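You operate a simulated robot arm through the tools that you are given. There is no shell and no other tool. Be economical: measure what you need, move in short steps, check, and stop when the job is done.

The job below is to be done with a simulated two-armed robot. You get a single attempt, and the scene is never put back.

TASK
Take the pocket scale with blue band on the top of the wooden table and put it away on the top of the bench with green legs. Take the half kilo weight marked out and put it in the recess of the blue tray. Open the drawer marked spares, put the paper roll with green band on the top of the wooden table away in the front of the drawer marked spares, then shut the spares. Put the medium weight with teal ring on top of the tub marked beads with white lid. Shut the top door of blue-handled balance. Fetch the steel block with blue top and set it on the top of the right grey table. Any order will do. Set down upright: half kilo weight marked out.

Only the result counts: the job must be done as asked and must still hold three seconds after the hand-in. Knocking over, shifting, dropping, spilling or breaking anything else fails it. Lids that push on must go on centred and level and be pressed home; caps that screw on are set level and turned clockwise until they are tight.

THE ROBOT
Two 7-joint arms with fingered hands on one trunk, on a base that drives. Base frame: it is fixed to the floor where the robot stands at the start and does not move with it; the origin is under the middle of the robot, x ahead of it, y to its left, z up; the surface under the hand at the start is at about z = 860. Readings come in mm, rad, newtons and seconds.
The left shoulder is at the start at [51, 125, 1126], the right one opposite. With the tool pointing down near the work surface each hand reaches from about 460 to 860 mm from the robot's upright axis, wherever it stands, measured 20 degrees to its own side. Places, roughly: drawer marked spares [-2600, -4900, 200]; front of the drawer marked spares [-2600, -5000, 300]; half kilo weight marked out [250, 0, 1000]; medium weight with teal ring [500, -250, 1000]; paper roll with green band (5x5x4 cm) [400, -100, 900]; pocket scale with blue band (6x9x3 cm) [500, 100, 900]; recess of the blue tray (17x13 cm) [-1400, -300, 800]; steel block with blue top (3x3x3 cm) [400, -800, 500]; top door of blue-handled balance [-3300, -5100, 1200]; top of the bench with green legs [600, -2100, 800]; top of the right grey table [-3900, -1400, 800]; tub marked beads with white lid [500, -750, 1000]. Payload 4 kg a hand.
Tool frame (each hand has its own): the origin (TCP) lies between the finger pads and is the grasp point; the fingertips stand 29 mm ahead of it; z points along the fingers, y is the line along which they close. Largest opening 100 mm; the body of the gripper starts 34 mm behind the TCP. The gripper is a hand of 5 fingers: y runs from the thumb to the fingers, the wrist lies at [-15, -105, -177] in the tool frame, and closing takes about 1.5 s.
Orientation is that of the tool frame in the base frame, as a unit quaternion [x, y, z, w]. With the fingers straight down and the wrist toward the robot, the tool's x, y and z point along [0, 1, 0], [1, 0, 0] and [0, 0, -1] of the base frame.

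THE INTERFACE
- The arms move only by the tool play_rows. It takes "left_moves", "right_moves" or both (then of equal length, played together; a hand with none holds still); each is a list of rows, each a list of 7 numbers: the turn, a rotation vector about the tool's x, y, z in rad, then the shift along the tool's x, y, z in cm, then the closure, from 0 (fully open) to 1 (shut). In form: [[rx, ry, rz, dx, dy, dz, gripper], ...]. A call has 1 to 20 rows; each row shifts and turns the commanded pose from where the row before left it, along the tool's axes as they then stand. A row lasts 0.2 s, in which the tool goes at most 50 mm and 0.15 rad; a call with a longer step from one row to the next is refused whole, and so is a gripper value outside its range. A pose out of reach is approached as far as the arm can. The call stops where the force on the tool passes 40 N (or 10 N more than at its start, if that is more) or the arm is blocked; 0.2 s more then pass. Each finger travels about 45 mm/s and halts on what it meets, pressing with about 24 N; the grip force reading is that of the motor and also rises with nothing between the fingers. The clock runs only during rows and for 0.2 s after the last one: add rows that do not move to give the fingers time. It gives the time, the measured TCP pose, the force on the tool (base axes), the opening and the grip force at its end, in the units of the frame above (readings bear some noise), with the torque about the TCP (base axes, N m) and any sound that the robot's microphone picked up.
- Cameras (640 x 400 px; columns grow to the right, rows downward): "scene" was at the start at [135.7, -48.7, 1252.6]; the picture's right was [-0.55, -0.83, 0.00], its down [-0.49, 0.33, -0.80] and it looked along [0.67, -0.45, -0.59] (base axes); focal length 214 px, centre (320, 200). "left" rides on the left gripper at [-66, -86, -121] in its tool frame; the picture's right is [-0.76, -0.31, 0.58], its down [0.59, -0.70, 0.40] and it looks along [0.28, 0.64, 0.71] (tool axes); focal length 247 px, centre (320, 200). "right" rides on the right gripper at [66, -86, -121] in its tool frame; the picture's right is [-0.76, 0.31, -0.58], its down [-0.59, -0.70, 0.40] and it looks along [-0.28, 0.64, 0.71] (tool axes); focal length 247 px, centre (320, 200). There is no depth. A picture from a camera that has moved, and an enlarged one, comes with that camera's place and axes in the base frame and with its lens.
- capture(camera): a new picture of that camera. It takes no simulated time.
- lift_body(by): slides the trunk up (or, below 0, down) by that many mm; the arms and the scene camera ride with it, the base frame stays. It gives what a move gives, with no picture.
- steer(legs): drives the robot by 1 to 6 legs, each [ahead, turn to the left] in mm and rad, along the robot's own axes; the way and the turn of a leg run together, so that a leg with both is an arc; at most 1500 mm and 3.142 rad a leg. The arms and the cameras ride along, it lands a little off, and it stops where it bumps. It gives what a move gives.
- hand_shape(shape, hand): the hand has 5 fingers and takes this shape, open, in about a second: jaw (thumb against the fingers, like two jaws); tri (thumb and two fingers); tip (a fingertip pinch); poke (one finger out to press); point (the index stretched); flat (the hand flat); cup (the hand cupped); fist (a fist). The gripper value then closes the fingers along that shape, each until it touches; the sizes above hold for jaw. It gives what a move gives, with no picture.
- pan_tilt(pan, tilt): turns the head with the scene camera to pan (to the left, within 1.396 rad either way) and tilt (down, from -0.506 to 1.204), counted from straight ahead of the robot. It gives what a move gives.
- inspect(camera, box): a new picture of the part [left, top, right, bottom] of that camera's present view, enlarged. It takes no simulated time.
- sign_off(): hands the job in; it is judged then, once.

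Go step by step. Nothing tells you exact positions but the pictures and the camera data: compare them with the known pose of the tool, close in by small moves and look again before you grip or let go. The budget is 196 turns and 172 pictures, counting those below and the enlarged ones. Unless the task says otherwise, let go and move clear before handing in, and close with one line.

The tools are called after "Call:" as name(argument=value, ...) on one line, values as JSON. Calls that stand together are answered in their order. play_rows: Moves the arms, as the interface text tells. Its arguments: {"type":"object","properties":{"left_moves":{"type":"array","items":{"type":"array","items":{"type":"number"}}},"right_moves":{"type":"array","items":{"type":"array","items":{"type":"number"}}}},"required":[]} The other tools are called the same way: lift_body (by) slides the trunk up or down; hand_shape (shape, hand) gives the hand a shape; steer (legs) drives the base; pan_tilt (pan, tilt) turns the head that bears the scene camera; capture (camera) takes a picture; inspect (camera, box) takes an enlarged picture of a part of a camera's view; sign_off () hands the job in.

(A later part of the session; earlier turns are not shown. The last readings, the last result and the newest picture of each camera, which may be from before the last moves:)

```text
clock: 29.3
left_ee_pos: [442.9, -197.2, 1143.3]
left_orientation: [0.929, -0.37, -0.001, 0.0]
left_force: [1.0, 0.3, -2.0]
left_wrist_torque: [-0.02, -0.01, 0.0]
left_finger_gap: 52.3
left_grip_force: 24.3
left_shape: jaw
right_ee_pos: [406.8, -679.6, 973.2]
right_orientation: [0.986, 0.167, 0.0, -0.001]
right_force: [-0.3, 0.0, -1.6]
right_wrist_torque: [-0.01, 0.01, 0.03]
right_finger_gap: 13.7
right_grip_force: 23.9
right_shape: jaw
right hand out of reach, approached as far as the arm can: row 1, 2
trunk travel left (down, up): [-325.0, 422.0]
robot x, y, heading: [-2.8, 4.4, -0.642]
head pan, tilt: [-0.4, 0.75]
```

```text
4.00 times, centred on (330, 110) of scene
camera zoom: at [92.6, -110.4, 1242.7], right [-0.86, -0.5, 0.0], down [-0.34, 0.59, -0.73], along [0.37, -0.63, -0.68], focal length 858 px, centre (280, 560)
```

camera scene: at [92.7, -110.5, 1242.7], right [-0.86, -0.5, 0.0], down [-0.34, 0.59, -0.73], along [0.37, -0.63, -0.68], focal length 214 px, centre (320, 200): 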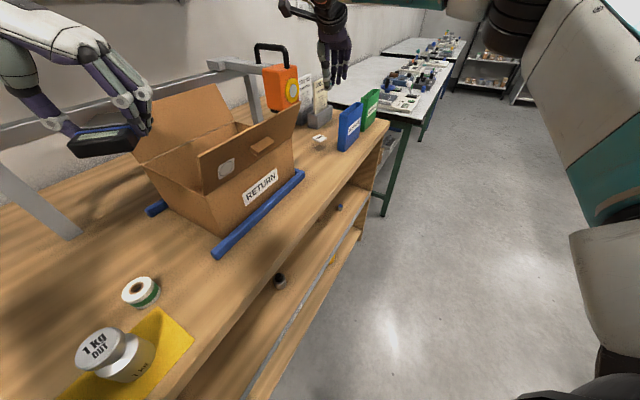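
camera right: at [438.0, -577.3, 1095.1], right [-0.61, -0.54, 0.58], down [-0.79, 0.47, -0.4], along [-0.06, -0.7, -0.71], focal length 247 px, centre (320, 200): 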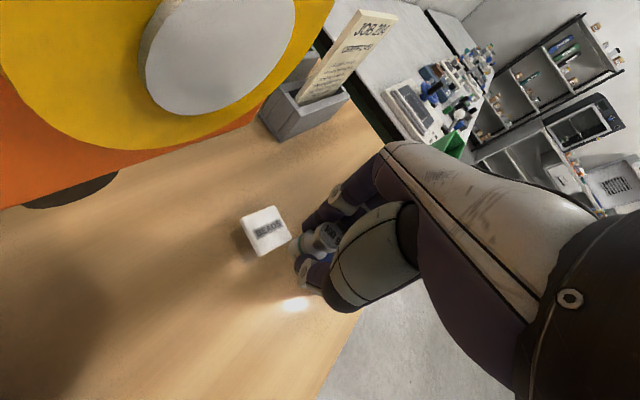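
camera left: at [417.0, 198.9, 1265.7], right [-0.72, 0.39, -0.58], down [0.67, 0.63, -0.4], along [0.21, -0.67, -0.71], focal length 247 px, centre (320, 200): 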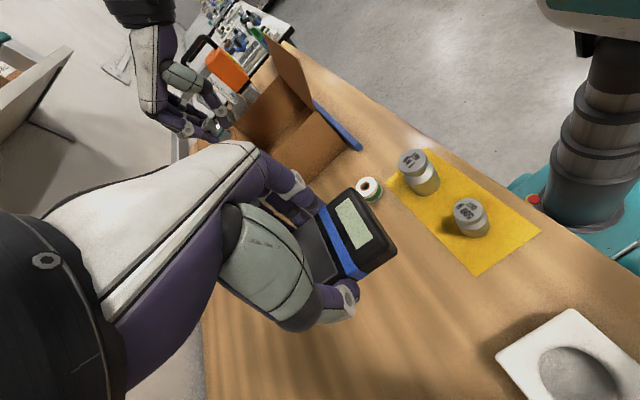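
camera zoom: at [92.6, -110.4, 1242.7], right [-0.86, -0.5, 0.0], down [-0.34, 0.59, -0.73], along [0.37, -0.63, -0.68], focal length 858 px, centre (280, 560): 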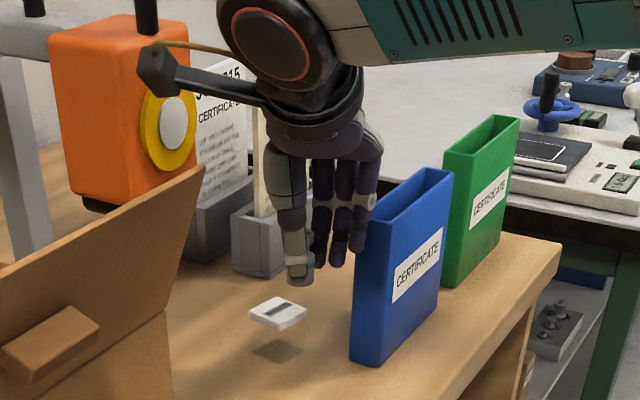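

The arm is at its reach limit about 28 mm short. I'll raise the trunk, turn the base left 0.35 rad to bring the right shoulder closer, and come back over the tub.

Call:
lift_body(by=400)

Call:
steer(legs=[[0, 0.35]])

```text
clock: 33.1
left_ee_pos: [442.7, -197.8, 1544.0]
left_orientation: [0.929, -0.369, -0.001, -0.001]
left_force: [0.1, 0.4, -1.2]
left_wrist_torque: [0.02, -0.01, 0.0]
left_finger_gap: 52.1
left_grip_force: 23.8
left_shape: jaw
right_ee_pos: [390.1, -667.1, 1444.5]
right_orientation: [0.985, 0.167, 0.034, 0.034]
right_force: [-1.0, -0.6, -1.3]
right_wrist_torque: [0.01, 0.01, -0.03]
right_finger_gap: 13.3
right_grip_force: 24.4
right_shape: jaw
trunk travel left (down, up): [-725.0, 22.0]
robot x, y, heading: [1.3, 0.7, -0.641]
head pan, tilt: [-0.4, 0.75]
```

```text
clock: 34.6
left_ee_pos: [483.3, -33.0, 1542.8]
left_orientation: [0.979, -0.202, -0.001, -0.001]
left_force: [-0.6, -1.2, -1.4]
left_wrist_torque: [0.02, -0.01, 0.0]
left_finger_gap: 52.1
left_grip_force: 24.1
left_shape: jaw
right_ee_pos: [597.1, -492.9, 1443.6]
right_orientation: [0.941, 0.336, 0.039, 0.028]
right_force: [-1.0, 0.3, -0.5]
right_wrist_torque: [-0.03, 0.01, -0.03]
right_finger_gap: 13.5
right_grip_force: 23.6
right_shape: jaw
trunk travel left (down, up): [-725.0, 22.0]
robot x, y, heading: [-2.6, -0.0, -0.293]
head pan, tilt: [-0.4, 0.75]
```

The right hand's pose shifted oddly during the lift, so I'll look.

Call:
capture(camera="right")

Call:
pan_tilt(pan=-0.7, tilt=0.6)

Call:
capture(camera="scene")

```text
132 pictures are left
camera right: at [580.8, -381.4, 1560.3], right [-0.44, -0.7, 0.56], down [-0.86, 0.16, -0.49], along [0.25, -0.69, -0.67], focal length 247 px, centre (320, 200)
```

right: 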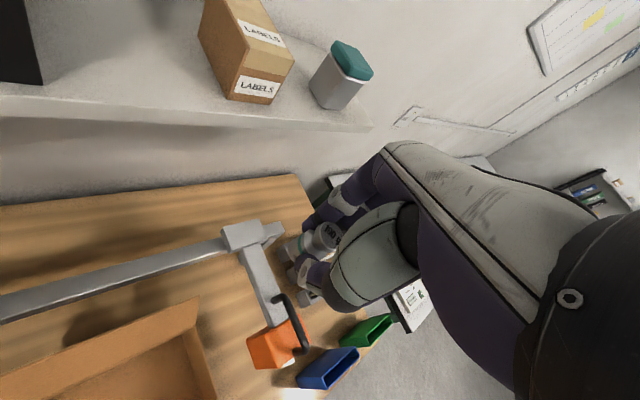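

```text
clock: 35.4
left_ee_pos: [483.5, -33.3, 1544.0]
left_orientation: [0.979, -0.202, -0.001, -0.001]
left_force: [0.0, 0.5, -1.4]
left_wrist_torque: [0.0, 0.06, -0.02]
left_finger_gap: 52.1
left_grip_force: 23.9
left_shape: jaw
right_ee_pos: [596.0, -492.6, 1442.7]
right_orientation: [0.94, 0.336, 0.04, 0.029]
right_force: [0.6, 0.7, -1.5]
right_wrist_torque: [0.01, -0.01, 0.02]
right_finger_gap: 13.3
right_grip_force: 24.3
right_shape: jaw
trunk travel left (down, up): [-725.0, 22.0]
robot x, y, heading: [-2.6, -2.4, -0.293]
head pan, tilt: [-0.7, 0.6]
```

```text
131 pictures are left
camera scene: at [73.9, -81.9, 1658.7], right [-0.84, -0.55, 0.0], down [-0.31, 0.47, -0.82], along [0.45, -0.69, -0.57], focal length 214 px, centre (320, 200)
```

scene: 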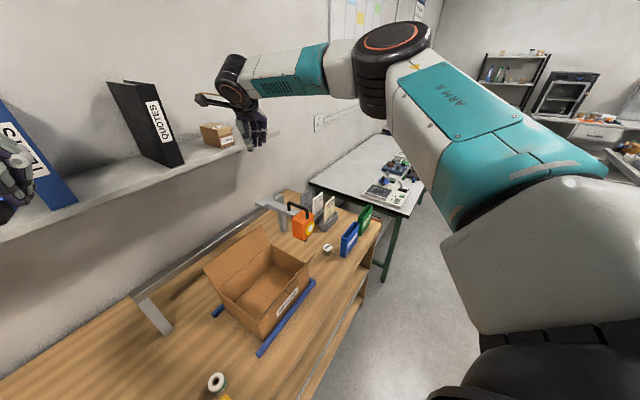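

Nothing was touched; it was just the arm's reach regime. I'll level the hand again and move it over the tub.

Call:
play_rows(right_moves=[[0.0816, -0.0558, 0, 0, 0, 0, 1], [0, 0, 0, -4.16, 0.79, 1.15, 1], [0, 0, 0, -4.16, 0.79, 1.15, 1], [0, 0, 0, -4.16, 0.79, 1.15, 1], [0, 0, 0, -4.16, 0.79, 1.15, 1], [0, 0, 0, -4.16, 0.79, 1.15, 1], [0, 0, 0, -4.16, 0.79, 1.15, 1], [0, 0, 0.119, 0, 0, 0, 1], [0, 0, 0.119, 0, 0, 0, 1], [0, 0, 0.119, 0, 0, 0, 1]])

```text
clock: 37.6
left_ee_pos: [483.7, -34.4, 1543.7]
left_orientation: [0.979, -0.202, -0.001, 0.0]
left_force: [0.9, 0.0, -1.7]
left_wrist_torque: [0.02, 0.0, -0.02]
left_finger_gap: 52.3
left_grip_force: 24.1
left_shape: jaw
right_ee_pos: [419.5, -689.1, 1374.7]
right_orientation: [0.987, 0.163, -0.001, 0.0]
right_force: [0.3, 1.0, -0.7]
right_wrist_torque: [-0.03, -0.02, 0.02]
right_finger_gap: 13.5
right_grip_force: 23.7
right_shape: jaw
right hand out of reach, approached as far as the arm can: row 1
trunk travel left (down, up): [-725.0, 22.0]
robot x, y, heading: [-1.8, 1.8, -0.293]
head pan, tilt: [-0.7, 0.6]
```

Call:
play_rows(right_moves=[[0, 0, 0, 1.36, 0.36, 0, 1]])

Call:
lift_body(by=-340)

Call:
capture(camera="right")

Call:
capture(camera="scene")

```text
clock: 38.0
left_ee_pos: [484.1, -33.0, 1543.4]
left_orientation: [0.979, -0.202, -0.001, 0.0]
left_force: [0.1, -0.3, -2.3]
left_wrist_torque: [-0.02, 0.05, -0.04]
left_finger_gap: 51.9
left_grip_force: 23.6
left_shape: jaw
right_ee_pos: [434.8, -687.5, 1374.5]
right_orientation: [0.987, 0.163, -0.002, -0.001]
right_force: [-0.8, -0.3, -1.2]
right_wrist_torque: [-0.02, 0.0, 0.02]
right_finger_gap: 13.3
right_grip_force: 23.8
right_shape: jaw
trunk travel left (down, up): [-725.0, 22.0]
robot x, y, heading: [0.1, -0.7, -0.291]
head pan, tilt: [-0.7, 0.6]
```

```text
clock: 41.3
left_ee_pos: [482.6, -33.3, 1204.7]
left_orientation: [0.979, -0.202, -0.001, 0.001]
left_force: [0.4, 0.4, -1.5]
left_wrist_torque: [-0.03, 0.0, 0.01]
left_finger_gap: 52.1
left_grip_force: 23.9
left_shape: jaw
right_ee_pos: [432.4, -687.9, 1035.5]
right_orientation: [0.986, 0.165, 0.0, 0.0]
right_force: [0.5, 0.1, -0.3]
right_wrist_torque: [0.0, 0.0, 0.0]
right_finger_gap: 13.6
right_grip_force: 24.3
right_shape: jaw
trunk travel left (down, up): [-385.0, 362.0]
robot x, y, heading: [-1.1, 0.9, -0.289]
head pan, tilt: [-0.7, 0.6]
```

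```text
130 pictures are left
camera right: at [466.0, -584.9, 1156.3], right [-0.62, -0.54, 0.58], down [-0.79, 0.47, -0.4], along [-0.06, -0.7, -0.71], focal length 247 px, centre (320, 200)
```

right: 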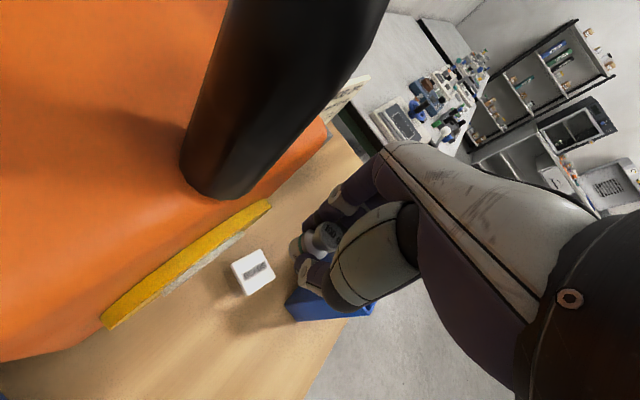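

```text
129 pictures are left
camera scene: at [96.1, -88.6, 1316.9], right [-0.84, -0.55, 0.0], down [-0.31, 0.47, -0.82], along [0.45, -0.69, -0.57], focal length 214 px, centre (320, 200)
```

scene: 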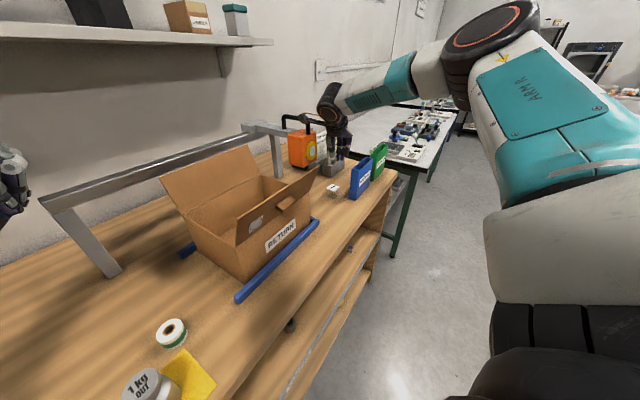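

The wrist camera bracket comes near the gauge handle, so I'll reduce the yaw by 0.31 rad for clearance.

Call:
play_rows(right_moves=[[0, 0, -0.105, 0, 0, 0, 1], [0, 0, -0.105, 0, 0, 0, 1], [0, 0, -0.1, 0, 0, 0, 1], [0, 0, 0, 0, 0, 3, 1]])

Call:
capture(camera="right")

Call:
inspect(camera="scene", box=[260, 70, 420, 220])

```text
clock: 42.3
left_ee_pos: [484.7, -33.0, 1203.4]
left_orientation: [0.979, -0.202, -0.001, 0.0]
left_force: [-0.7, -0.1, -2.2]
left_wrist_torque: [0.0, -0.02, 0.0]
left_finger_gap: 52.1
left_grip_force: 24.2
left_shape: jaw
right_ee_pos: [432.7, -687.9, 1004.4]
right_orientation: [0.949, 0.315, -0.001, -0.001]
right_force: [0.8, -0.7, -0.3]
right_wrist_torque: [0.0, 0.02, -0.02]
right_finger_gap: 13.5
right_grip_force: 23.6
right_shape: jaw
trunk travel left (down, up): [-385.0, 362.0]
robot x, y, heading: [-3.8, -3.6, -0.29]
head pan, tilt: [-0.7, 0.6]
```

```text
128 pictures are left
camera right: at [433.7, -579.6, 1125.3], right [-0.42, -0.7, 0.58], down [-0.89, 0.21, -0.4], along [0.15, -0.68, -0.71], focal length 247 px, centre (320, 200)
```

right: 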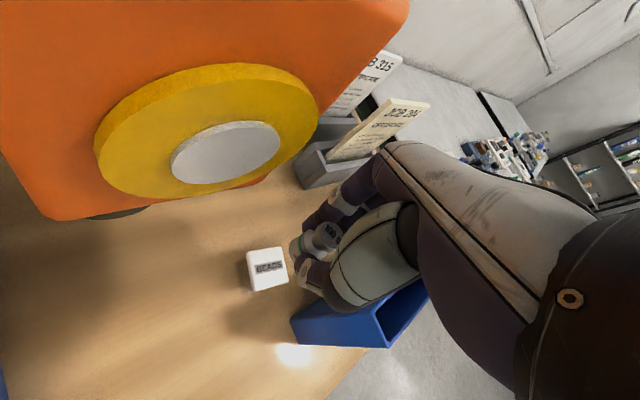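

```text
2.67 times, centred on (340, 145) of scene
camera zoom: at [96.9, -89.1, 1316.6], right [-0.84, -0.55, 0.0], down [-0.31, 0.47, -0.82], along [0.45, -0.69, -0.57], focal length 572 px, centre (267, 347)
```

zoom: 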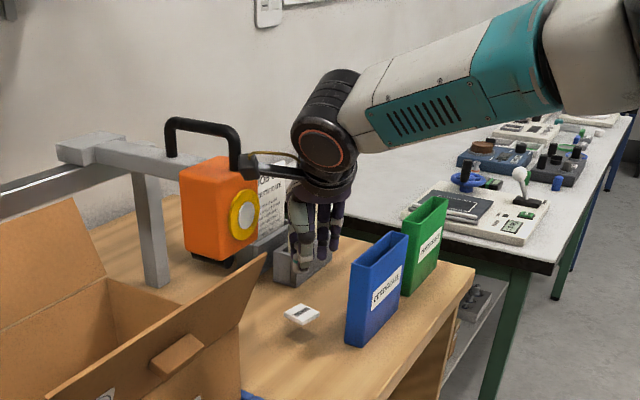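

The lid is under the weight to within a few mm. I'll correct and descend slowly, watching for contact.

Call:
play_rows(right_moves=[[0, 0, 0, -0.4, 0.3, 1.5, 1], [0, 0, 0, 0, 0, 1.5, 1], [0, 0, 0, 0, 0, 1.2, 1]])

Call:
inspect(camera="right", box=[200, 160, 440, 340])

Call:
inspect(camera="scene", box=[300, 110, 400, 220])

```text
clock: 43.1
left_ee_pos: [482.8, -33.2, 1204.8]
left_orientation: [0.979, -0.202, -0.001, -0.001]
left_force: [0.0, -0.8, -2.9]
left_wrist_torque: [-0.04, 0.03, 0.01]
left_finger_gap: 51.9
left_grip_force: 23.7
left_shape: jaw
right_ee_pos: [431.1, -692.8, 962.5]
right_orientation: [0.949, 0.314, 0.0, 0.0]
right_force: [0.1, 0.1, -1.4]
right_wrist_torque: [-0.02, 0.03, 0.02]
right_finger_gap: 13.5
right_grip_force: 24.2
right_shape: jaw
trunk travel left (down, up): [-385.0, 362.0]
robot x, y, heading: [-3.8, 0.5, -0.289]
head pan, tilt: [-0.7, 0.6]
```

```text
2.22 times, centred on (320, 250) of right
camera zoom: at [432.0, -584.7, 1083.3], right [-0.42, -0.7, 0.58], down [-0.89, 0.21, -0.4], along [0.15, -0.68, -0.71], focal length 549 px, centre (320, 89)
```

zoom: 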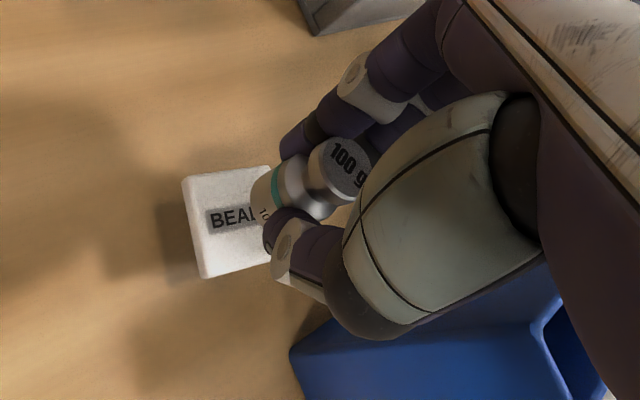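

```text
3.64 times, centred on (350, 165) of scene
camera zoom: at [96.5, -89.0, 1316.7], right [-0.84, -0.55, 0.0], down [-0.31, 0.47, -0.82], along [0.45, -0.69, -0.57], focal length 780 px, centre (211, 327)
```

zoom: 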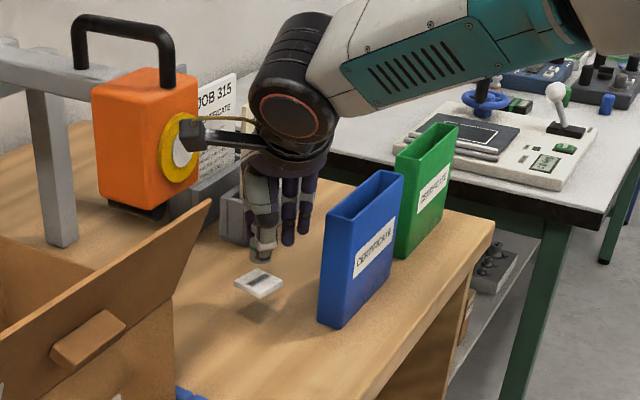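

Alignment is within 2 mm. I'll lower in small steps to contact.

Call:
play_rows(right_moves=[[0, 0, 0, 0, 0, 0.5, 1], [0, 0, 0, 0, 0, 0.4, 1], [0, 0, 0, 0, 0, 0.2, 1]])

Call:
inspect(camera="right", box=[200, 160, 440, 340])

Call:
inspect(camera="scene", box=[320, 150, 380, 200])

```text
clock: 43.9
left_ee_pos: [482.4, -33.3, 1203.8]
left_orientation: [0.979, -0.202, 0.0, -0.001]
left_force: [0.0, 0.4, -2.4]
left_wrist_torque: [-0.04, -0.01, 0.02]
left_finger_gap: 52.0
left_grip_force: 24.7
left_shape: jaw
right_ee_pos: [432.1, -692.1, 951.3]
right_orientation: [0.949, 0.316, 0.0, 0.0]
right_force: [0.2, -0.2, -0.9]
right_wrist_torque: [0.02, -0.01, -0.03]
right_finger_gap: 13.1
right_grip_force: 24.2
right_shape: jaw
trunk travel left (down, up): [-385.0, 362.0]
robot x, y, heading: [1.5, 0.0, -0.292]
head pan, tilt: [-0.7, 0.6]
```

```text
2.22 times, centred on (320, 250) of right
camera zoom: at [431.9, -584.1, 1073.0], right [-0.42, -0.7, 0.58], down [-0.89, 0.21, -0.4], along [0.15, -0.68, -0.71], focal length 549 px, centre (320, 89)
```

zoom: 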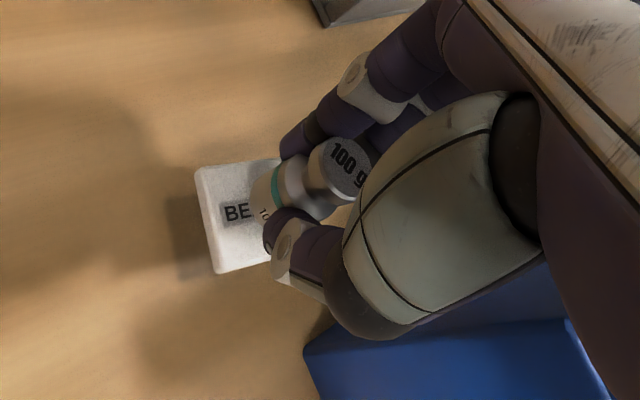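

```text
8.00 times, centred on (350, 175) of scene
camera zoom: at [96.3, -88.7, 1316.8], right [-0.84, -0.55, 0.0], down [-0.31, 0.47, -0.82], along [0.45, -0.69, -0.57], focal length 1716 px, centre (80, 400)
```

zoom: 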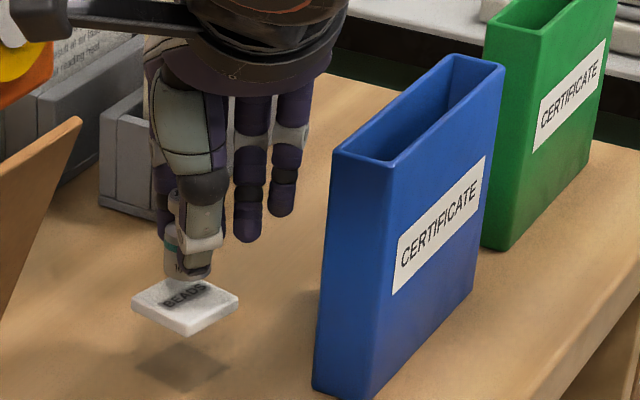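

Call:
play_rows(right_moves=[[0, 0, 0, 0, 0, 0.2, 1], [0, 0, 0, 0, 0, 0.2, 1]])

Call:
play_rows(right_moves=[[0, 0, 0, 0, 0, 0.2, 1]])

Call:
inspect(camera="scene", box=[320, 150, 380, 200])

```text
clock: 44.5
left_ee_pos: [484.2, -32.6, 1203.4]
left_orientation: [0.979, -0.201, -0.001, -0.001]
left_force: [-0.5, -0.2, -0.9]
left_wrist_torque: [0.0, 0.0, 0.02]
left_finger_gap: 52.1
left_grip_force: 23.9
left_shape: jaw
right_ee_pos: [431.6, -692.5, 948.3]
right_orientation: [0.949, 0.314, -0.001, -0.001]
right_force: [-0.1, -0.5, -1.2]
right_wrist_torque: [0.01, -0.03, 0.01]
right_finger_gap: 13.4
right_grip_force: 24.1
right_shape: jaw
trunk travel left (down, up): [-385.0, 362.0]
robot x, y, heading: [-2.0, -1.2, -0.291]
head pan, tilt: [-0.7, 0.6]
```

```text
clock: 44.9
left_ee_pos: [483.2, -32.3, 1203.5]
left_orientation: [0.979, -0.202, -0.002, 0.0]
left_force: [0.4, 0.1, -1.5]
left_wrist_torque: [-0.02, -0.02, 0.0]
left_finger_gap: 52.3
left_grip_force: 24.3
left_shape: jaw
right_ee_pos: [432.0, -692.0, 946.9]
right_orientation: [0.949, 0.315, -0.001, -0.001]
right_force: [1.0, 0.2, -1.4]
right_wrist_torque: [0.02, 0.01, 0.02]
right_finger_gap: 13.6
right_grip_force: 24.7
right_shape: jaw
trunk travel left (down, up): [-385.0, 362.0]
robot x, y, heading: [2.3, -1.2, -0.295]
head pan, tilt: [-0.7, 0.6]
```

```text
8.00 times, centred on (350, 175) of scene
camera zoom: at [96.3, -88.7, 1316.8], right [-0.84, -0.55, 0.0], down [-0.31, 0.47, -0.82], along [0.45, -0.69, -0.57], focal length 1716 px, centre (80, 400)
```

zoom: 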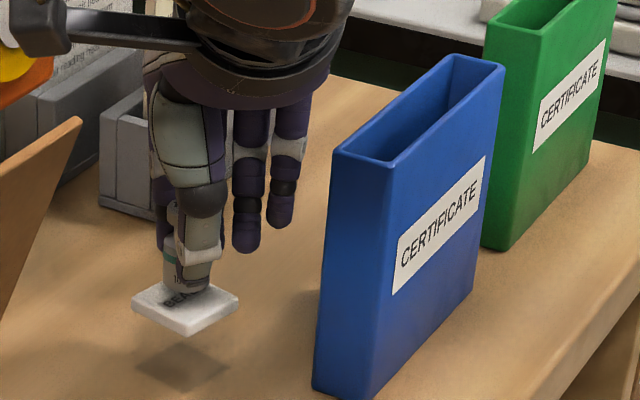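

Call:
play_rows(right_moves=[[0, 0, 0, 0, 0, 0.2, 1]])

Call:
play_rows(right_moves=[[0, 0, 0, 0, 0, 0.2, 1]])

Call:
inspect(camera="scene", box=[320, 150, 380, 200])

Call:
inspect(camera="right", box=[200, 160, 440, 340])

```text
clock: 45.3
left_ee_pos: [483.1, -34.8, 1203.5]
left_orientation: [0.979, -0.201, 0.0, 0.0]
left_force: [0.0, 0.5, -1.0]
left_wrist_torque: [-0.03, -0.01, 0.0]
left_finger_gap: 52.0
left_grip_force: 23.5
left_shape: jaw
right_ee_pos: [431.4, -692.9, 944.2]
right_orientation: [0.949, 0.315, 0.0, -0.001]
right_force: [-0.5, -0.9, -1.6]
right_wrist_torque: [0.02, -0.02, 0.07]
right_finger_gap: 13.6
right_grip_force: 24.0
right_shape: jaw
trunk travel left (down, up): [-385.0, 362.0]
robot x, y, heading: [-4.1, -0.1, -0.292]
head pan, tilt: [-0.7, 0.6]
```

```text
clock: 45.7
left_ee_pos: [483.9, -33.5, 1203.1]
left_orientation: [0.979, -0.202, -0.001, 0.001]
left_force: [0.0, 0.4, -1.9]
left_wrist_torque: [0.02, 0.01, 0.04]
left_finger_gap: 51.9
left_grip_force: 23.8
left_shape: jaw
right_ee_pos: [431.3, -692.3, 941.6]
right_orientation: [0.949, 0.315, -0.001, -0.002]
right_force: [-0.5, 0.0, -1.7]
right_wrist_torque: [0.0, -0.01, 0.02]
right_finger_gap: 13.5
right_grip_force: 24.1
right_shape: jaw
trunk travel left (down, up): [-385.0, 362.0]
robot x, y, heading: [1.5, -3.2, -0.283]
head pan, tilt: [-0.7, 0.6]
```

```text
8.00 times, centred on (350, 175) of scene
camera zoom: at [96.3, -88.7, 1316.8], right [-0.84, -0.55, 0.0], down [-0.31, 0.47, -0.82], along [0.45, -0.69, -0.57], focal length 1716 px, centre (80, 400)
```

zoom: 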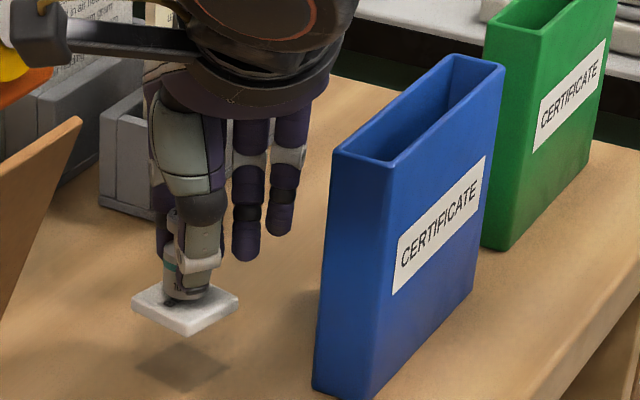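

```text
2.22 times, centred on (320, 250) of right
camera zoom: at [432.0, -583.9, 1063.0], right [-0.42, -0.7, 0.58], down [-0.89, 0.21, -0.4], along [0.15, -0.68, -0.71], focal length 549 px, centre (320, 89)
```

zoom: 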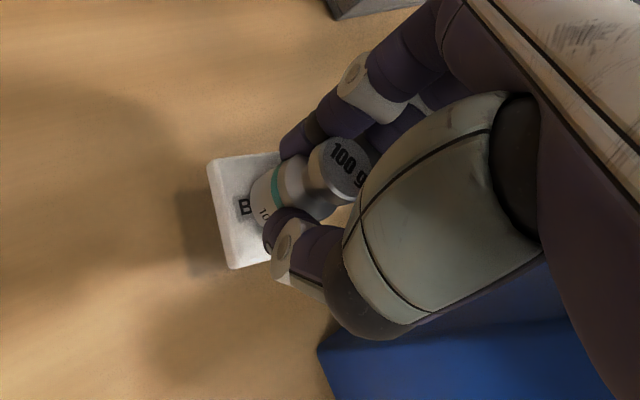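

Call:
play_rows(right_moves=[[0, 0, 0, 0, 0, 0.2, 1]])

Call:
play_rows(right_moves=[[0, 0, 0, 0, 0, 0.2, 1]])

Call:
play_rows(right_moves=[[0, 0, 0, 0, 0, 0.2, 1]])

Call:
inspect(camera="scene", box=[320, 150, 380, 200])

```text
clock: 46.1
left_ee_pos: [482.1, -34.0, 1203.6]
left_orientation: [0.979, -0.202, -0.002, 0.0]
left_force: [-0.8, -1.1, -2.4]
left_wrist_torque: [-0.01, -0.04, 0.0]
left_finger_gap: 52.1
left_grip_force: 24.1
left_shape: jaw
right_ee_pos: [432.5, -692.7, 940.0]
right_orientation: [0.949, 0.314, 0.0, 0.0]
right_force: [0.2, 0.6, -1.0]
right_wrist_torque: [0.02, 0.03, 0.02]
right_finger_gap: 13.8
right_grip_force: 23.8
right_shape: jaw
trunk travel left (down, up): [-385.0, 362.0]
robot x, y, heading: [-2.7, 0.2, -0.294]
head pan, tilt: [-0.7, 0.6]
```

```text
clock: 46.5
left_ee_pos: [482.2, -33.2, 1204.3]
left_orientation: [0.979, -0.202, -0.001, 0.0]
left_force: [0.6, 0.0, -2.0]
left_wrist_torque: [0.0, 0.02, -0.01]
left_finger_gap: 52.1
left_grip_force: 23.9
left_shape: jaw
right_ee_pos: [432.0, -692.0, 936.7]
right_orientation: [0.949, 0.314, 0.0, -0.001]
right_force: [-0.7, -0.7, -0.6]
right_wrist_torque: [-0.02, -0.02, 0.01]
right_finger_gap: 13.4
right_grip_force: 24.3
right_shape: jaw
trunk travel left (down, up): [-385.0, 362.0]
robot x, y, heading: [0.2, -2.6, -0.29]
head pan, tilt: [-0.7, 0.6]
```

```text
clock: 46.9
left_ee_pos: [482.9, -32.4, 1204.0]
left_orientation: [0.979, -0.201, 0.0, 0.0]
left_force: [0.1, -0.2, -2.3]
left_wrist_torque: [0.04, 0.02, -0.02]
left_finger_gap: 52.0
left_grip_force: 24.3
left_shape: jaw
right_ee_pos: [431.2, -692.1, 936.9]
right_orientation: [0.949, 0.315, -0.001, 0.001]
right_force: [-1.5, -0.7, 4.8]
right_wrist_torque: [-0.03, -0.02, -0.01]
right_finger_gap: 13.5
right_grip_force: 24.0
right_shape: jaw
trunk travel left (down, up): [-385.0, 362.0]
robot x, y, heading: [-0.5, -1.4, -0.285]
head pan, tilt: [-0.7, 0.6]
```

```text
8.00 times, centred on (350, 175) of scene
camera zoom: at [95.8, -88.1, 1317.0], right [-0.84, -0.55, 0.0], down [-0.31, 0.47, -0.83], along [0.45, -0.69, -0.56], focal length 1716 px, centre (80, 400)
```

zoom: 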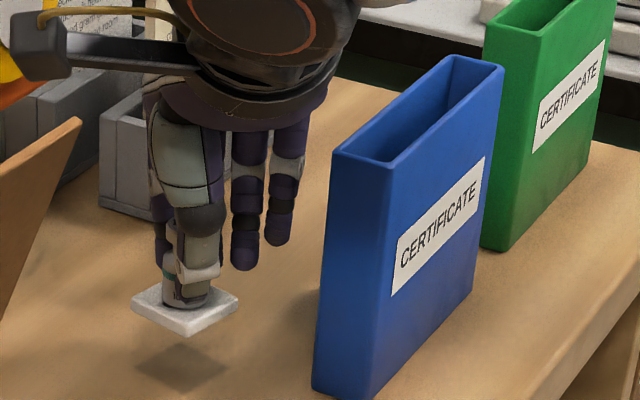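

Contact with the lid (4.8 N), and the weight is centred on it. I'll open gently and rise.

Call:
play_rows(right_moves=[[0, 0, 0, 0, 0, -0.1, 0.9], [0, 0, 0, 0, 0, 0, 0.8], [0, 0, 0, 0, 0, 0, 0.7], [0, 0, 0, 0, 0, 0, 0.6], [0, 0, 0, 0, 0, 0, 0.5], [0, 0, 0, 0, 0, 0, 0.5], [0, 0, 0, 0, 0, 0, 0.5]])

Call:
inspect(camera="scene", box=[320, 150, 380, 200])

Call:
inspect(camera="right", box=[200, 160, 440, 340])

```text
clock: 48.5
left_ee_pos: [483.5, -33.2, 1204.0]
left_orientation: [0.98, -0.201, 0.0, 0.0]
left_force: [-1.0, -0.2, -1.2]
left_wrist_torque: [-0.02, 0.0, 0.02]
left_finger_gap: 52.0
left_grip_force: 24.2
left_shape: jaw
right_ee_pos: [431.1, -692.8, 936.9]
right_orientation: [0.949, 0.315, 0.0, -0.001]
right_force: [0.2, 0.7, 0.4]
right_wrist_torque: [-0.01, 0.03, -0.03]
right_finger_gap: 49.4
right_grip_force: 0.2
right_shape: jaw
trunk travel left (down, up): [-385.0, 362.0]
robot x, y, heading: [-0.8, -0.3, -0.293]
head pan, tilt: [-0.7, 0.6]
```

```text
8.00 times, centred on (350, 175) of scene
camera zoom: at [96.2, -88.6, 1316.8], right [-0.84, -0.55, 0.0], down [-0.31, 0.47, -0.82], along [0.45, -0.69, -0.57], focal length 1716 px, centre (80, 400)
```

zoom: 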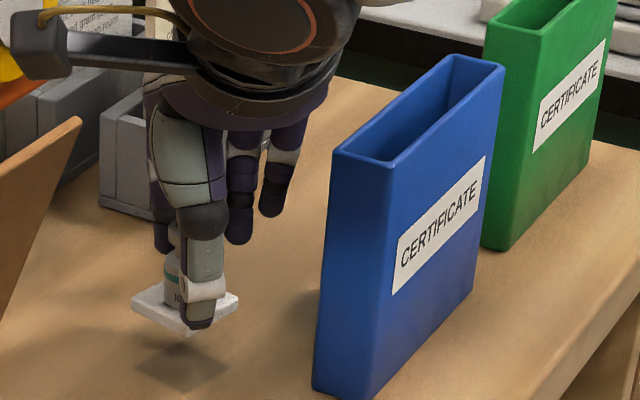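

```text
2.22 times, centred on (320, 250) of right
camera zoom: at [431.9, -583.9, 1058.2], right [-0.42, -0.7, 0.58], down [-0.89, 0.21, -0.4], along [0.15, -0.68, -0.71], focal length 549 px, centre (320, 89)
```

zoom: 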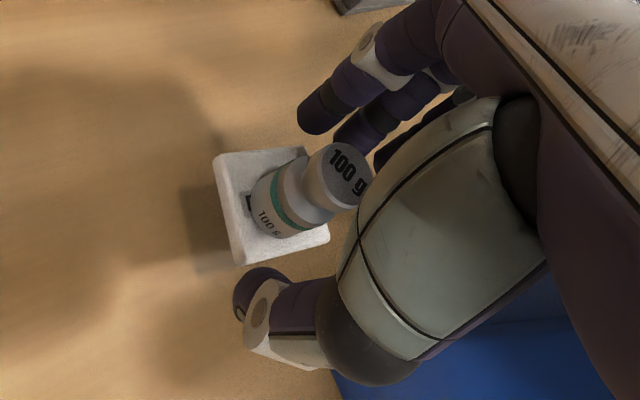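

The weight stands centred on the lid. I'll rise clear, raise the trunk, return to heading 0 and back off so the 500 g weight is within reach.

Call:
play_rows(right_moves=[[0, 0, 0, 0, 0, -2, 0.5], [0, 0, 0, 0, 0, -3, 0.5], [0, 0, 0, 0, 0, -4, 0.5], [0, 0, 0, 0, 0, -4, 0.5]])

Call:
inspect(camera="scene", box=[300, 130, 400, 200])

Call:
lift_body(by=300)

Call:
steer(legs=[[-180, 0], [0, 0.29]])

```text
clock: 49.5
left_ee_pos: [482.5, -32.5, 1204.8]
left_orientation: [0.979, -0.202, 0.0, 0.0]
left_force: [0.5, 0.4, -2.5]
left_wrist_torque: [0.0, -0.03, 0.0]
left_finger_gap: 52.0
left_grip_force: 23.8
left_shape: jaw
right_ee_pos: [432.4, -692.3, 1067.4]
right_orientation: [0.949, 0.315, -0.002, 0.0]
right_force: [0.1, 0.6, 0.5]
right_wrist_torque: [0.0, -0.01, 0.02]
right_finger_gap: 49.7
right_grip_force: 0.1
right_shape: jaw
trunk travel left (down, up): [-385.0, 362.0]
robot x, y, heading: [-0.8, 1.2, -0.289]
head pan, tilt: [-0.7, 0.6]
```

```text
5.71 times, centred on (350, 165) of scene
camera zoom: at [96.0, -88.1, 1316.9], right [-0.84, -0.55, 0.0], down [-0.31, 0.47, -0.83], along [0.45, -0.69, -0.56], focal length 1226 px, centre (149, 400)
```

zoom: 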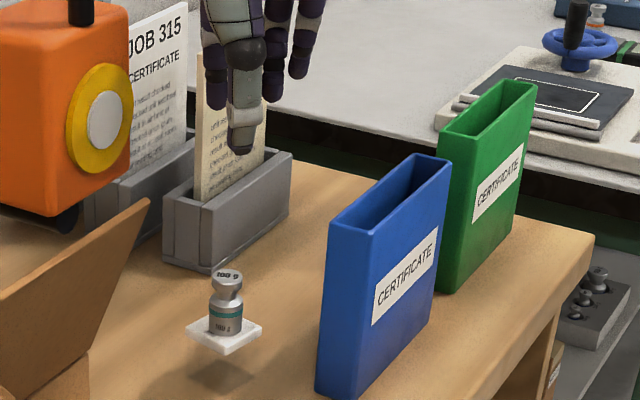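

```text
clock: 52.5
left_ee_pos: [483.5, -33.4, 1504.1]
left_orientation: [0.979, -0.202, -0.002, 0.0]
left_force: [0.4, 0.4, -2.5]
left_wrist_torque: [-0.01, -0.01, 0.0]
left_finger_gap: 52.1
left_grip_force: 23.5
left_shape: jaw
right_ee_pos: [431.7, -692.3, 1367.1]
right_orientation: [0.949, 0.314, -0.001, -0.001]
right_force: [-0.2, 0.2, 0.6]
right_wrist_torque: [0.0, 0.01, 0.0]
right_finger_gap: 49.6
right_grip_force: 0.0
right_shape: jaw
trunk travel left (down, up): [-685.0, 62.0]
robot x, y, heading: [-1.6, -1.2, -0.293]
head pan, tilt: [-0.7, 0.6]
```

```text
clock: 55.0
left_ee_pos: [300.1, 156.2, 1504.1]
left_orientation: [0.998, -0.061, 0.0, 0.0]
left_force: [-0.1, 0.0, -1.4]
left_wrist_torque: [0.0, 0.07, 0.01]
left_finger_gap: 52.0
left_grip_force: 24.1
left_shape: jaw
right_ee_pos: [437.3, -491.4, 1366.9]
right_orientation: [0.895, 0.447, 0.0, -0.001]
right_force: [-0.8, 0.1, 0.4]
right_wrist_torque: [0.03, -0.01, -0.01]
right_finger_gap: 49.4
right_grip_force: 0.1
right_shape: jaw
trunk travel left (down, up): [-685.0, 62.0]
robot x, y, heading: [-169.1, 49.9, -0.008]
head pan, tilt: [-0.7, 0.6]
```

The 100 g is done. Now I'll move the left hand aside and bring the right hand over the 500 g weight near [354,70].

Call:
play_rows(left_moves=[[0, 0, 0, 1, -4.5, 0, 1], [0, 0, 0, 1, -4.5, 0, 1], [0, 0, 0, 1, -4.5, 0, 1], [0, 0, 0, 1, -4.5, 0, 1], [0, 0, 0, 1, -4.5, 0, 1], [0, 0, 0, 0, 0, 0, 1], [0, 0, 0, 0, 0, 0, 1], [0, 0, 0, 0, 0, 0, 1], [0, 0, 0, 0, 0, 0, 1], [0, 0, 0, 0, 0, 0, 1], [0, 0, 0, 0, 0, 0, 1], [0, 0, 0, 0, 0, 0, 1], [0, 0, 0, 0, 0, 0, 1], [0, 0, 0, 0, 0, 0, 1], [0, 0, 0, 0, 0, 0, 1], [0, 0, 0, 0, 0, 0, 1], [0, 0, 0, 0, 0, 0, 1]], right_moves=[[0, 0, 0, 3.325, -3.358, 0, 0.3], [0, 0, 0, 3.325, -3.358, 0, 0.3], [0, 0, 0, 3.325, -3.358, 0, 0], [0, 0, 0, 3.325, -3.358, 0, 0], [0, 0, 0, 3.325, -3.358, 0, 0], [0, 0, 0, 3.325, -3.358, 0, 0], [0, 0, 0, 3.325, -3.358, 0, 0], [0, 0, 0, 3.325, -3.358, 0, 0], [0, 0, 0, 3.325, -3.358, 0, 0], [0, 0, 0, 3.325, -3.358, 0, 0], [0, 0, 0, 3.325, -3.358, 0, 0], [0, 0, 0, 3.325, -3.358, 0, 0], [0, 0, -0.129, 0, 0, 0, 0], [0, 0, -0.129, 0, 0, 0, 0], [0, 0, -0.129, 0, 0, 0, 0], [0, 0, -0.129, 0, 0, 0, 0], [0, 0, -0.129, 0, 0, 0, 0]])

Call:
lift_body(by=-300)

Call:
pan_tilt(pan=0.0, tilt=0.7)

Call:
capture(camera="right")

Call:
capture(camera="scene")

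```text
clock: 58.6
left_ee_pos: [378.0, 373.4, 1503.5]
left_orientation: [0.998, -0.06, -0.001, 0.0]
left_force: [-0.5, 0.1, -1.5]
left_wrist_torque: [0.01, 0.0, -0.01]
left_finger_gap: 51.8
left_grip_force: 24.2
left_shape: jaw
right_ee_pos: [312.1, -55.9, 1384.4]
right_orientation: [0.706, 0.708, 0.0, -0.001]
right_force: [0.2, -0.9, 0.2]
right_wrist_torque: [-0.03, 0.0, -0.01]
right_finger_gap: 100.0
right_grip_force: 0.0
right_shape: jaw
right hand out of reach, approached as far as the arm can: row 9, 10, 11, 12
trunk travel left (down, up): [-685.0, 62.0]
robot x, y, heading: [-169.4, 53.9, -0.003]
head pan, tilt: [-0.7, 0.6]
```

```text
clock: 61.6
left_ee_pos: [377.2, 373.7, 1204.0]
left_orientation: [0.998, -0.06, 0.0, 0.0]
left_force: [0.3, 0.5, -1.2]
left_wrist_torque: [0.02, 0.01, 0.02]
left_finger_gap: 51.9
left_grip_force: 23.7
left_shape: jaw
right_ee_pos: [312.6, -55.0, 1084.4]
right_orientation: [0.707, 0.707, -0.001, -0.001]
right_force: [0.9, -0.8, 1.0]
right_wrist_torque: [-0.01, 0.0, 0.01]
right_finger_gap: 99.8
right_grip_force: 0.1
right_shape: jaw
trunk travel left (down, up): [-385.0, 362.0]
robot x, y, heading: [-172.5, 52.5, -0.004]
head pan, tilt: [-0.7, 0.6]
```

```text
clock: 62.7
left_ee_pos: [376.8, 374.5, 1203.6]
left_orientation: [0.998, -0.06, 0.0, -0.001]
left_force: [-0.1, 0.0, -1.8]
left_wrist_torque: [-0.01, -0.01, -0.03]
left_finger_gap: 51.8
left_grip_force: 23.9
left_shape: jaw
right_ee_pos: [314.2, -54.7, 1083.5]
right_orientation: [0.707, 0.707, -0.001, -0.001]
right_force: [-0.3, 0.9, 0.5]
right_wrist_torque: [-0.02, -0.02, 0.0]
right_finger_gap: 100.0
right_grip_force: 0.1
right_shape: jaw
trunk travel left (down, up): [-385.0, 362.0]
robot x, y, heading: [-174.1, 55.2, -0.004]
head pan, tilt: [0.0, 0.7]
```

```text
115 pictures are left
camera right: at [225.5, 11.0, 1205.9], right [0.31, -0.76, 0.58], down [-0.7, -0.59, -0.4], along [0.64, -0.28, -0.71], focal length 247 px, centre (320, 200)
```

right: 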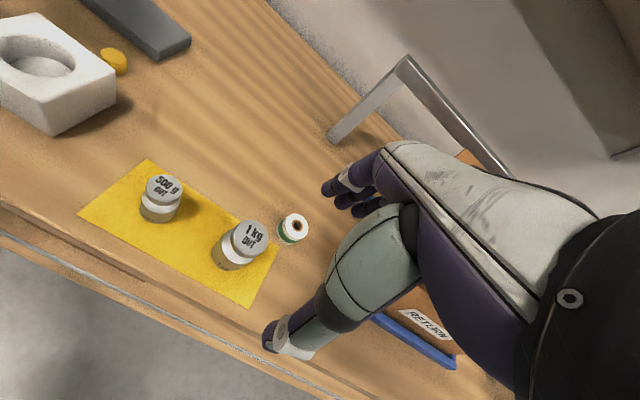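

```text
114 pictures are left
camera scene: at [-37.4, 52.1, 1308.2], right [0.0, -1.0, 0.0], down [-0.64, 0.0, -0.76], along [0.76, 0.0, -0.64], focal length 214 px, centre (320, 200)
```

scene: 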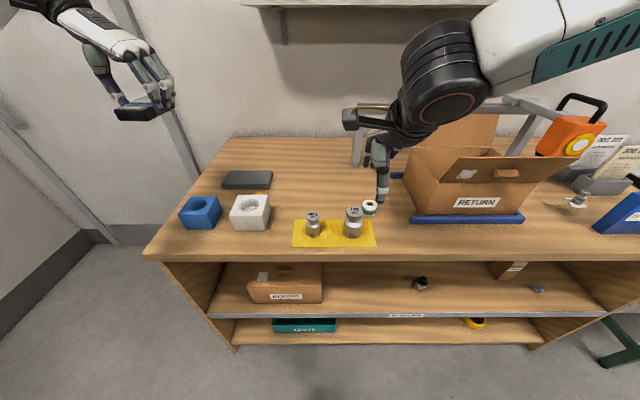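

The middle shelf with the block is well visible: block near [375,-793]. The 500 g stands at [352,69]. Turning the base left 0.35 rad puts it in the right arm's comfortable zone.

Call:
steer(legs=[[0, 0.35]])

```text
clock: 64.2
left_ee_pos: [231.4, 545.3, 1202.8]
left_orientation: [0.993, 0.116, 0.0, 0.0]
left_force: [-0.2, 0.0, -2.0]
left_wrist_torque: [0.0, -0.03, 0.0]
left_finger_gap: 51.5
left_grip_force: 24.0
left_shape: jaw
right_ee_pos: [317.8, 119.7, 1083.8]
right_orientation: [0.572, 0.821, -0.001, -0.001]
right_force: [0.3, -0.2, -0.1]
right_wrist_torque: [-0.02, 0.0, 0.02]
right_finger_gap: 99.9
right_grip_force: 0.1
right_shape: jaw
trunk travel left (down, up): [-385.0, 362.0]
robot x, y, heading: [-176.6, 52.4, 0.352]
head pan, tilt: [0.0, 0.7]
```

Call:
play_rows(right_moves=[[0, 0, 0, -2.98, 0.72, 0, 0], [0, 0, 0, -2.98, 0.72, 0, 0], [0, 0, 0, 0, 0, 4, 0], [0, 0, 0, 0, 0, 3, 0]])

Call:
capture(camera="right")

Call:
capture(camera="scene")

```text
clock: 65.2
left_ee_pos: [231.5, 543.6, 1203.2]
left_orientation: [0.993, 0.116, 0.0, 0.0]
left_force: [1.2, -0.1, -2.3]
left_wrist_torque: [0.0, 0.0, -0.03]
left_finger_gap: 51.5
left_grip_force: 24.2
left_shape: jaw
right_ee_pos: [354.5, 68.6, 1014.9]
right_orientation: [0.571, 0.821, -0.001, -0.001]
right_force: [-0.9, -0.2, 0.4]
right_wrist_torque: [0.0, -0.01, 0.02]
right_finger_gap: 99.9
right_grip_force: 0.0
right_shape: jaw
trunk travel left (down, up): [-385.0, 362.0]
robot x, y, heading: [-174.7, 48.4, 0.354]
head pan, tilt: [0.0, 0.7]
```

```text
113 pictures are left
camera right: at [249.4, 101.0, 1135.5], right [0.55, -0.6, 0.58], down [-0.46, -0.8, -0.4], along [0.7, -0.04, -0.71], focal length 247 px, centre (320, 200)
```

right: 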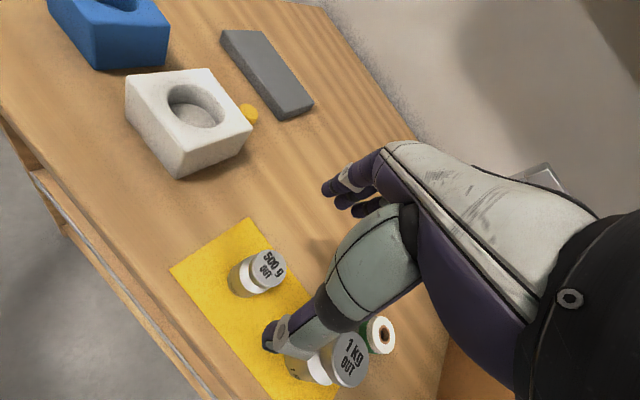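

```text
112 pictures are left
camera scene: at [-45.4, 98.8, 1308.2], right [0.35, -0.94, 0.0], down [-0.61, -0.22, -0.76], along [0.72, 0.26, -0.64], focal length 214 px, centre (320, 200)
```

scene: 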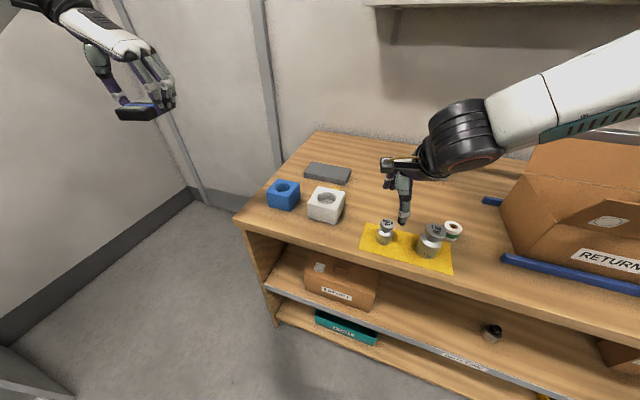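

Call:
play_rows(right_moves=[[0, 0, 0, 0, -0.2, 4, 0], [0, 0, 0, 0, 0, 4, 0], [0, 0, 0, 0, 0, 1.5, 0], [0, 0, 0, 0, 0, 1.2, 0], [0, 0, 0, 0, 0, 0, 1], [0, 0, 0, 0, 0, 0, 1], [0, 0, 0, 0, 0, 0, 1], [0, 0, 0, 0, 0, 0, 1], [0, 0, 0, 0, 0, 0, 1], [0, 0, 0, 0, 0, 0, 1], [0, 0, 0, 0, 0, 0, 1], [0, 0, 0, 0, 0, 0, 1]])

Call:
inspect(camera="right", box=[220, 150, 440, 330])

Call:
inspect(camera="scene", box=[330, 140, 490, 270])

```text
clock: 67.8
left_ee_pos: [231.0, 543.9, 1204.4]
left_orientation: [0.993, 0.116, -0.001, 0.0]
left_force: [0.3, 0.7, -1.5]
left_wrist_torque: [0.03, -0.01, 0.02]
left_finger_gap: 52.1
left_grip_force: 23.6
left_shape: jaw
right_ee_pos: [351.5, 68.9, 908.5]
right_orientation: [0.572, 0.821, -0.002, -0.001]
right_force: [-0.1, -0.9, -1.1]
right_wrist_torque: [-0.01, -0.02, 0.02]
right_finger_gap: 31.4
right_grip_force: 23.9
right_shape: jaw
trunk travel left (down, up): [-385.0, 362.0]
robot x, y, heading: [-171.9, 49.2, 0.351]
head pan, tilt: [0.0, 0.7]
```

```text
2.22 times, centred on (330, 240) of right
camera zoom: at [247.0, 100.7, 1028.8], right [0.55, -0.6, 0.58], down [-0.46, -0.8, -0.4], along [0.7, -0.04, -0.71], focal length 549 px, centre (298, 111)
```

zoom: 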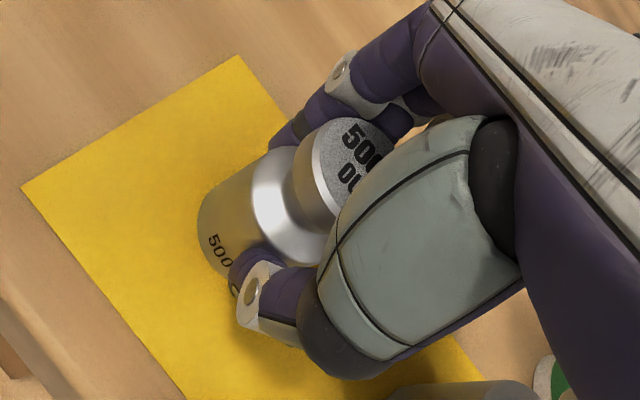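

```text
3.08 times, centred on (410, 205) of scene
camera zoom: at [-45.8, 99.1, 1308.2], right [0.35, -0.94, 0.0], down [-0.6, -0.22, -0.76], along [0.72, 0.26, -0.64], focal length 660 px, centre (43, 185)
```

zoom: 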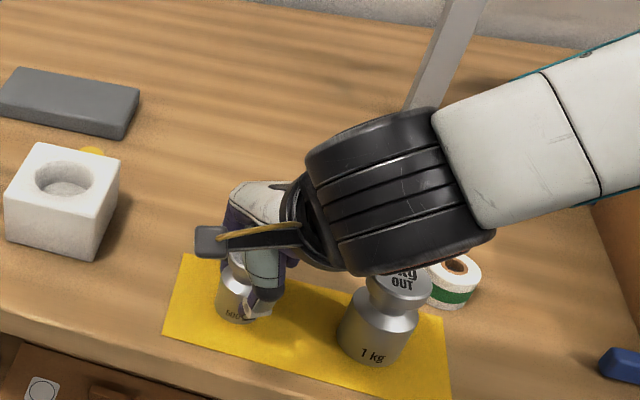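

Gripped. I'll lift and check.

Call:
play_rows(right_moves=[[0, 0, 0, 0, 0, -2, 1], [0, 0, 0, 0, 0, -3, 1], [0, 0, 0, 0, 0, -4, 1], [0, 0, 0, 0, 0, -4, 1], [0, 0, 0, 0, 0, -4, 1]])

Call:
inspect(camera="right", box=[220, 150, 440, 330])

Call:
inspect(camera="scene", box=[330, 140, 490, 270])

```text
clock: 69.0
left_ee_pos: [231.4, 544.1, 1203.3]
left_orientation: [0.993, 0.117, 0.0, 0.0]
left_force: [-0.8, 0.0, -1.5]
left_wrist_torque: [-0.02, -0.01, -0.01]
left_finger_gap: 52.2
left_grip_force: 23.9
left_shape: jaw
right_ee_pos: [350.6, 67.3, 1077.9]
right_orientation: [0.571, 0.821, -0.001, -0.001]
right_force: [0.6, 0.4, -5.2]
right_wrist_torque: [0.04, 0.02, -0.03]
right_finger_gap: 30.8
right_grip_force: 24.5
right_shape: jaw
trunk travel left (down, up): [-385.0, 362.0]
robot x, y, heading: [-171.6, 55.3, 0.355]
head pan, tilt: [0.0, 0.7]
```

```text
2.22 times, centred on (330, 240) of right
camera zoom: at [246.9, 100.4, 1198.9], right [0.55, -0.6, 0.58], down [-0.46, -0.8, -0.4], along [0.7, -0.04, -0.71], focal length 549 px, centre (298, 111)
```

zoom: 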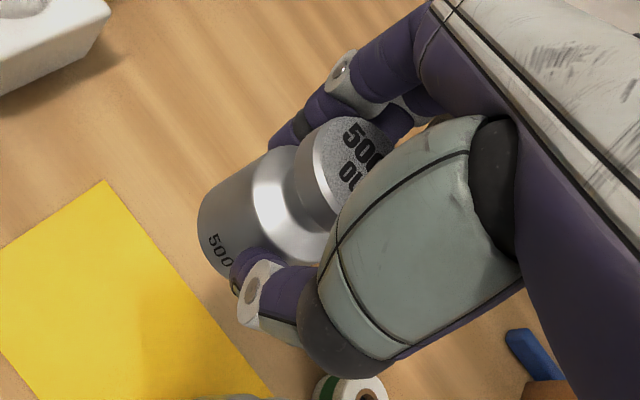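

```text
3.08 times, centred on (410, 205) of scene
camera zoom: at [-46.3, 99.2, 1308.3], right [0.35, -0.94, 0.0], down [-0.6, -0.22, -0.76], along [0.72, 0.26, -0.64], focal length 660 px, centre (43, 185)
```

zoom: 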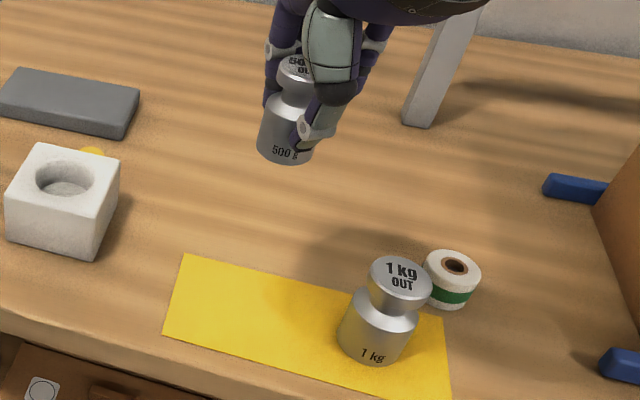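

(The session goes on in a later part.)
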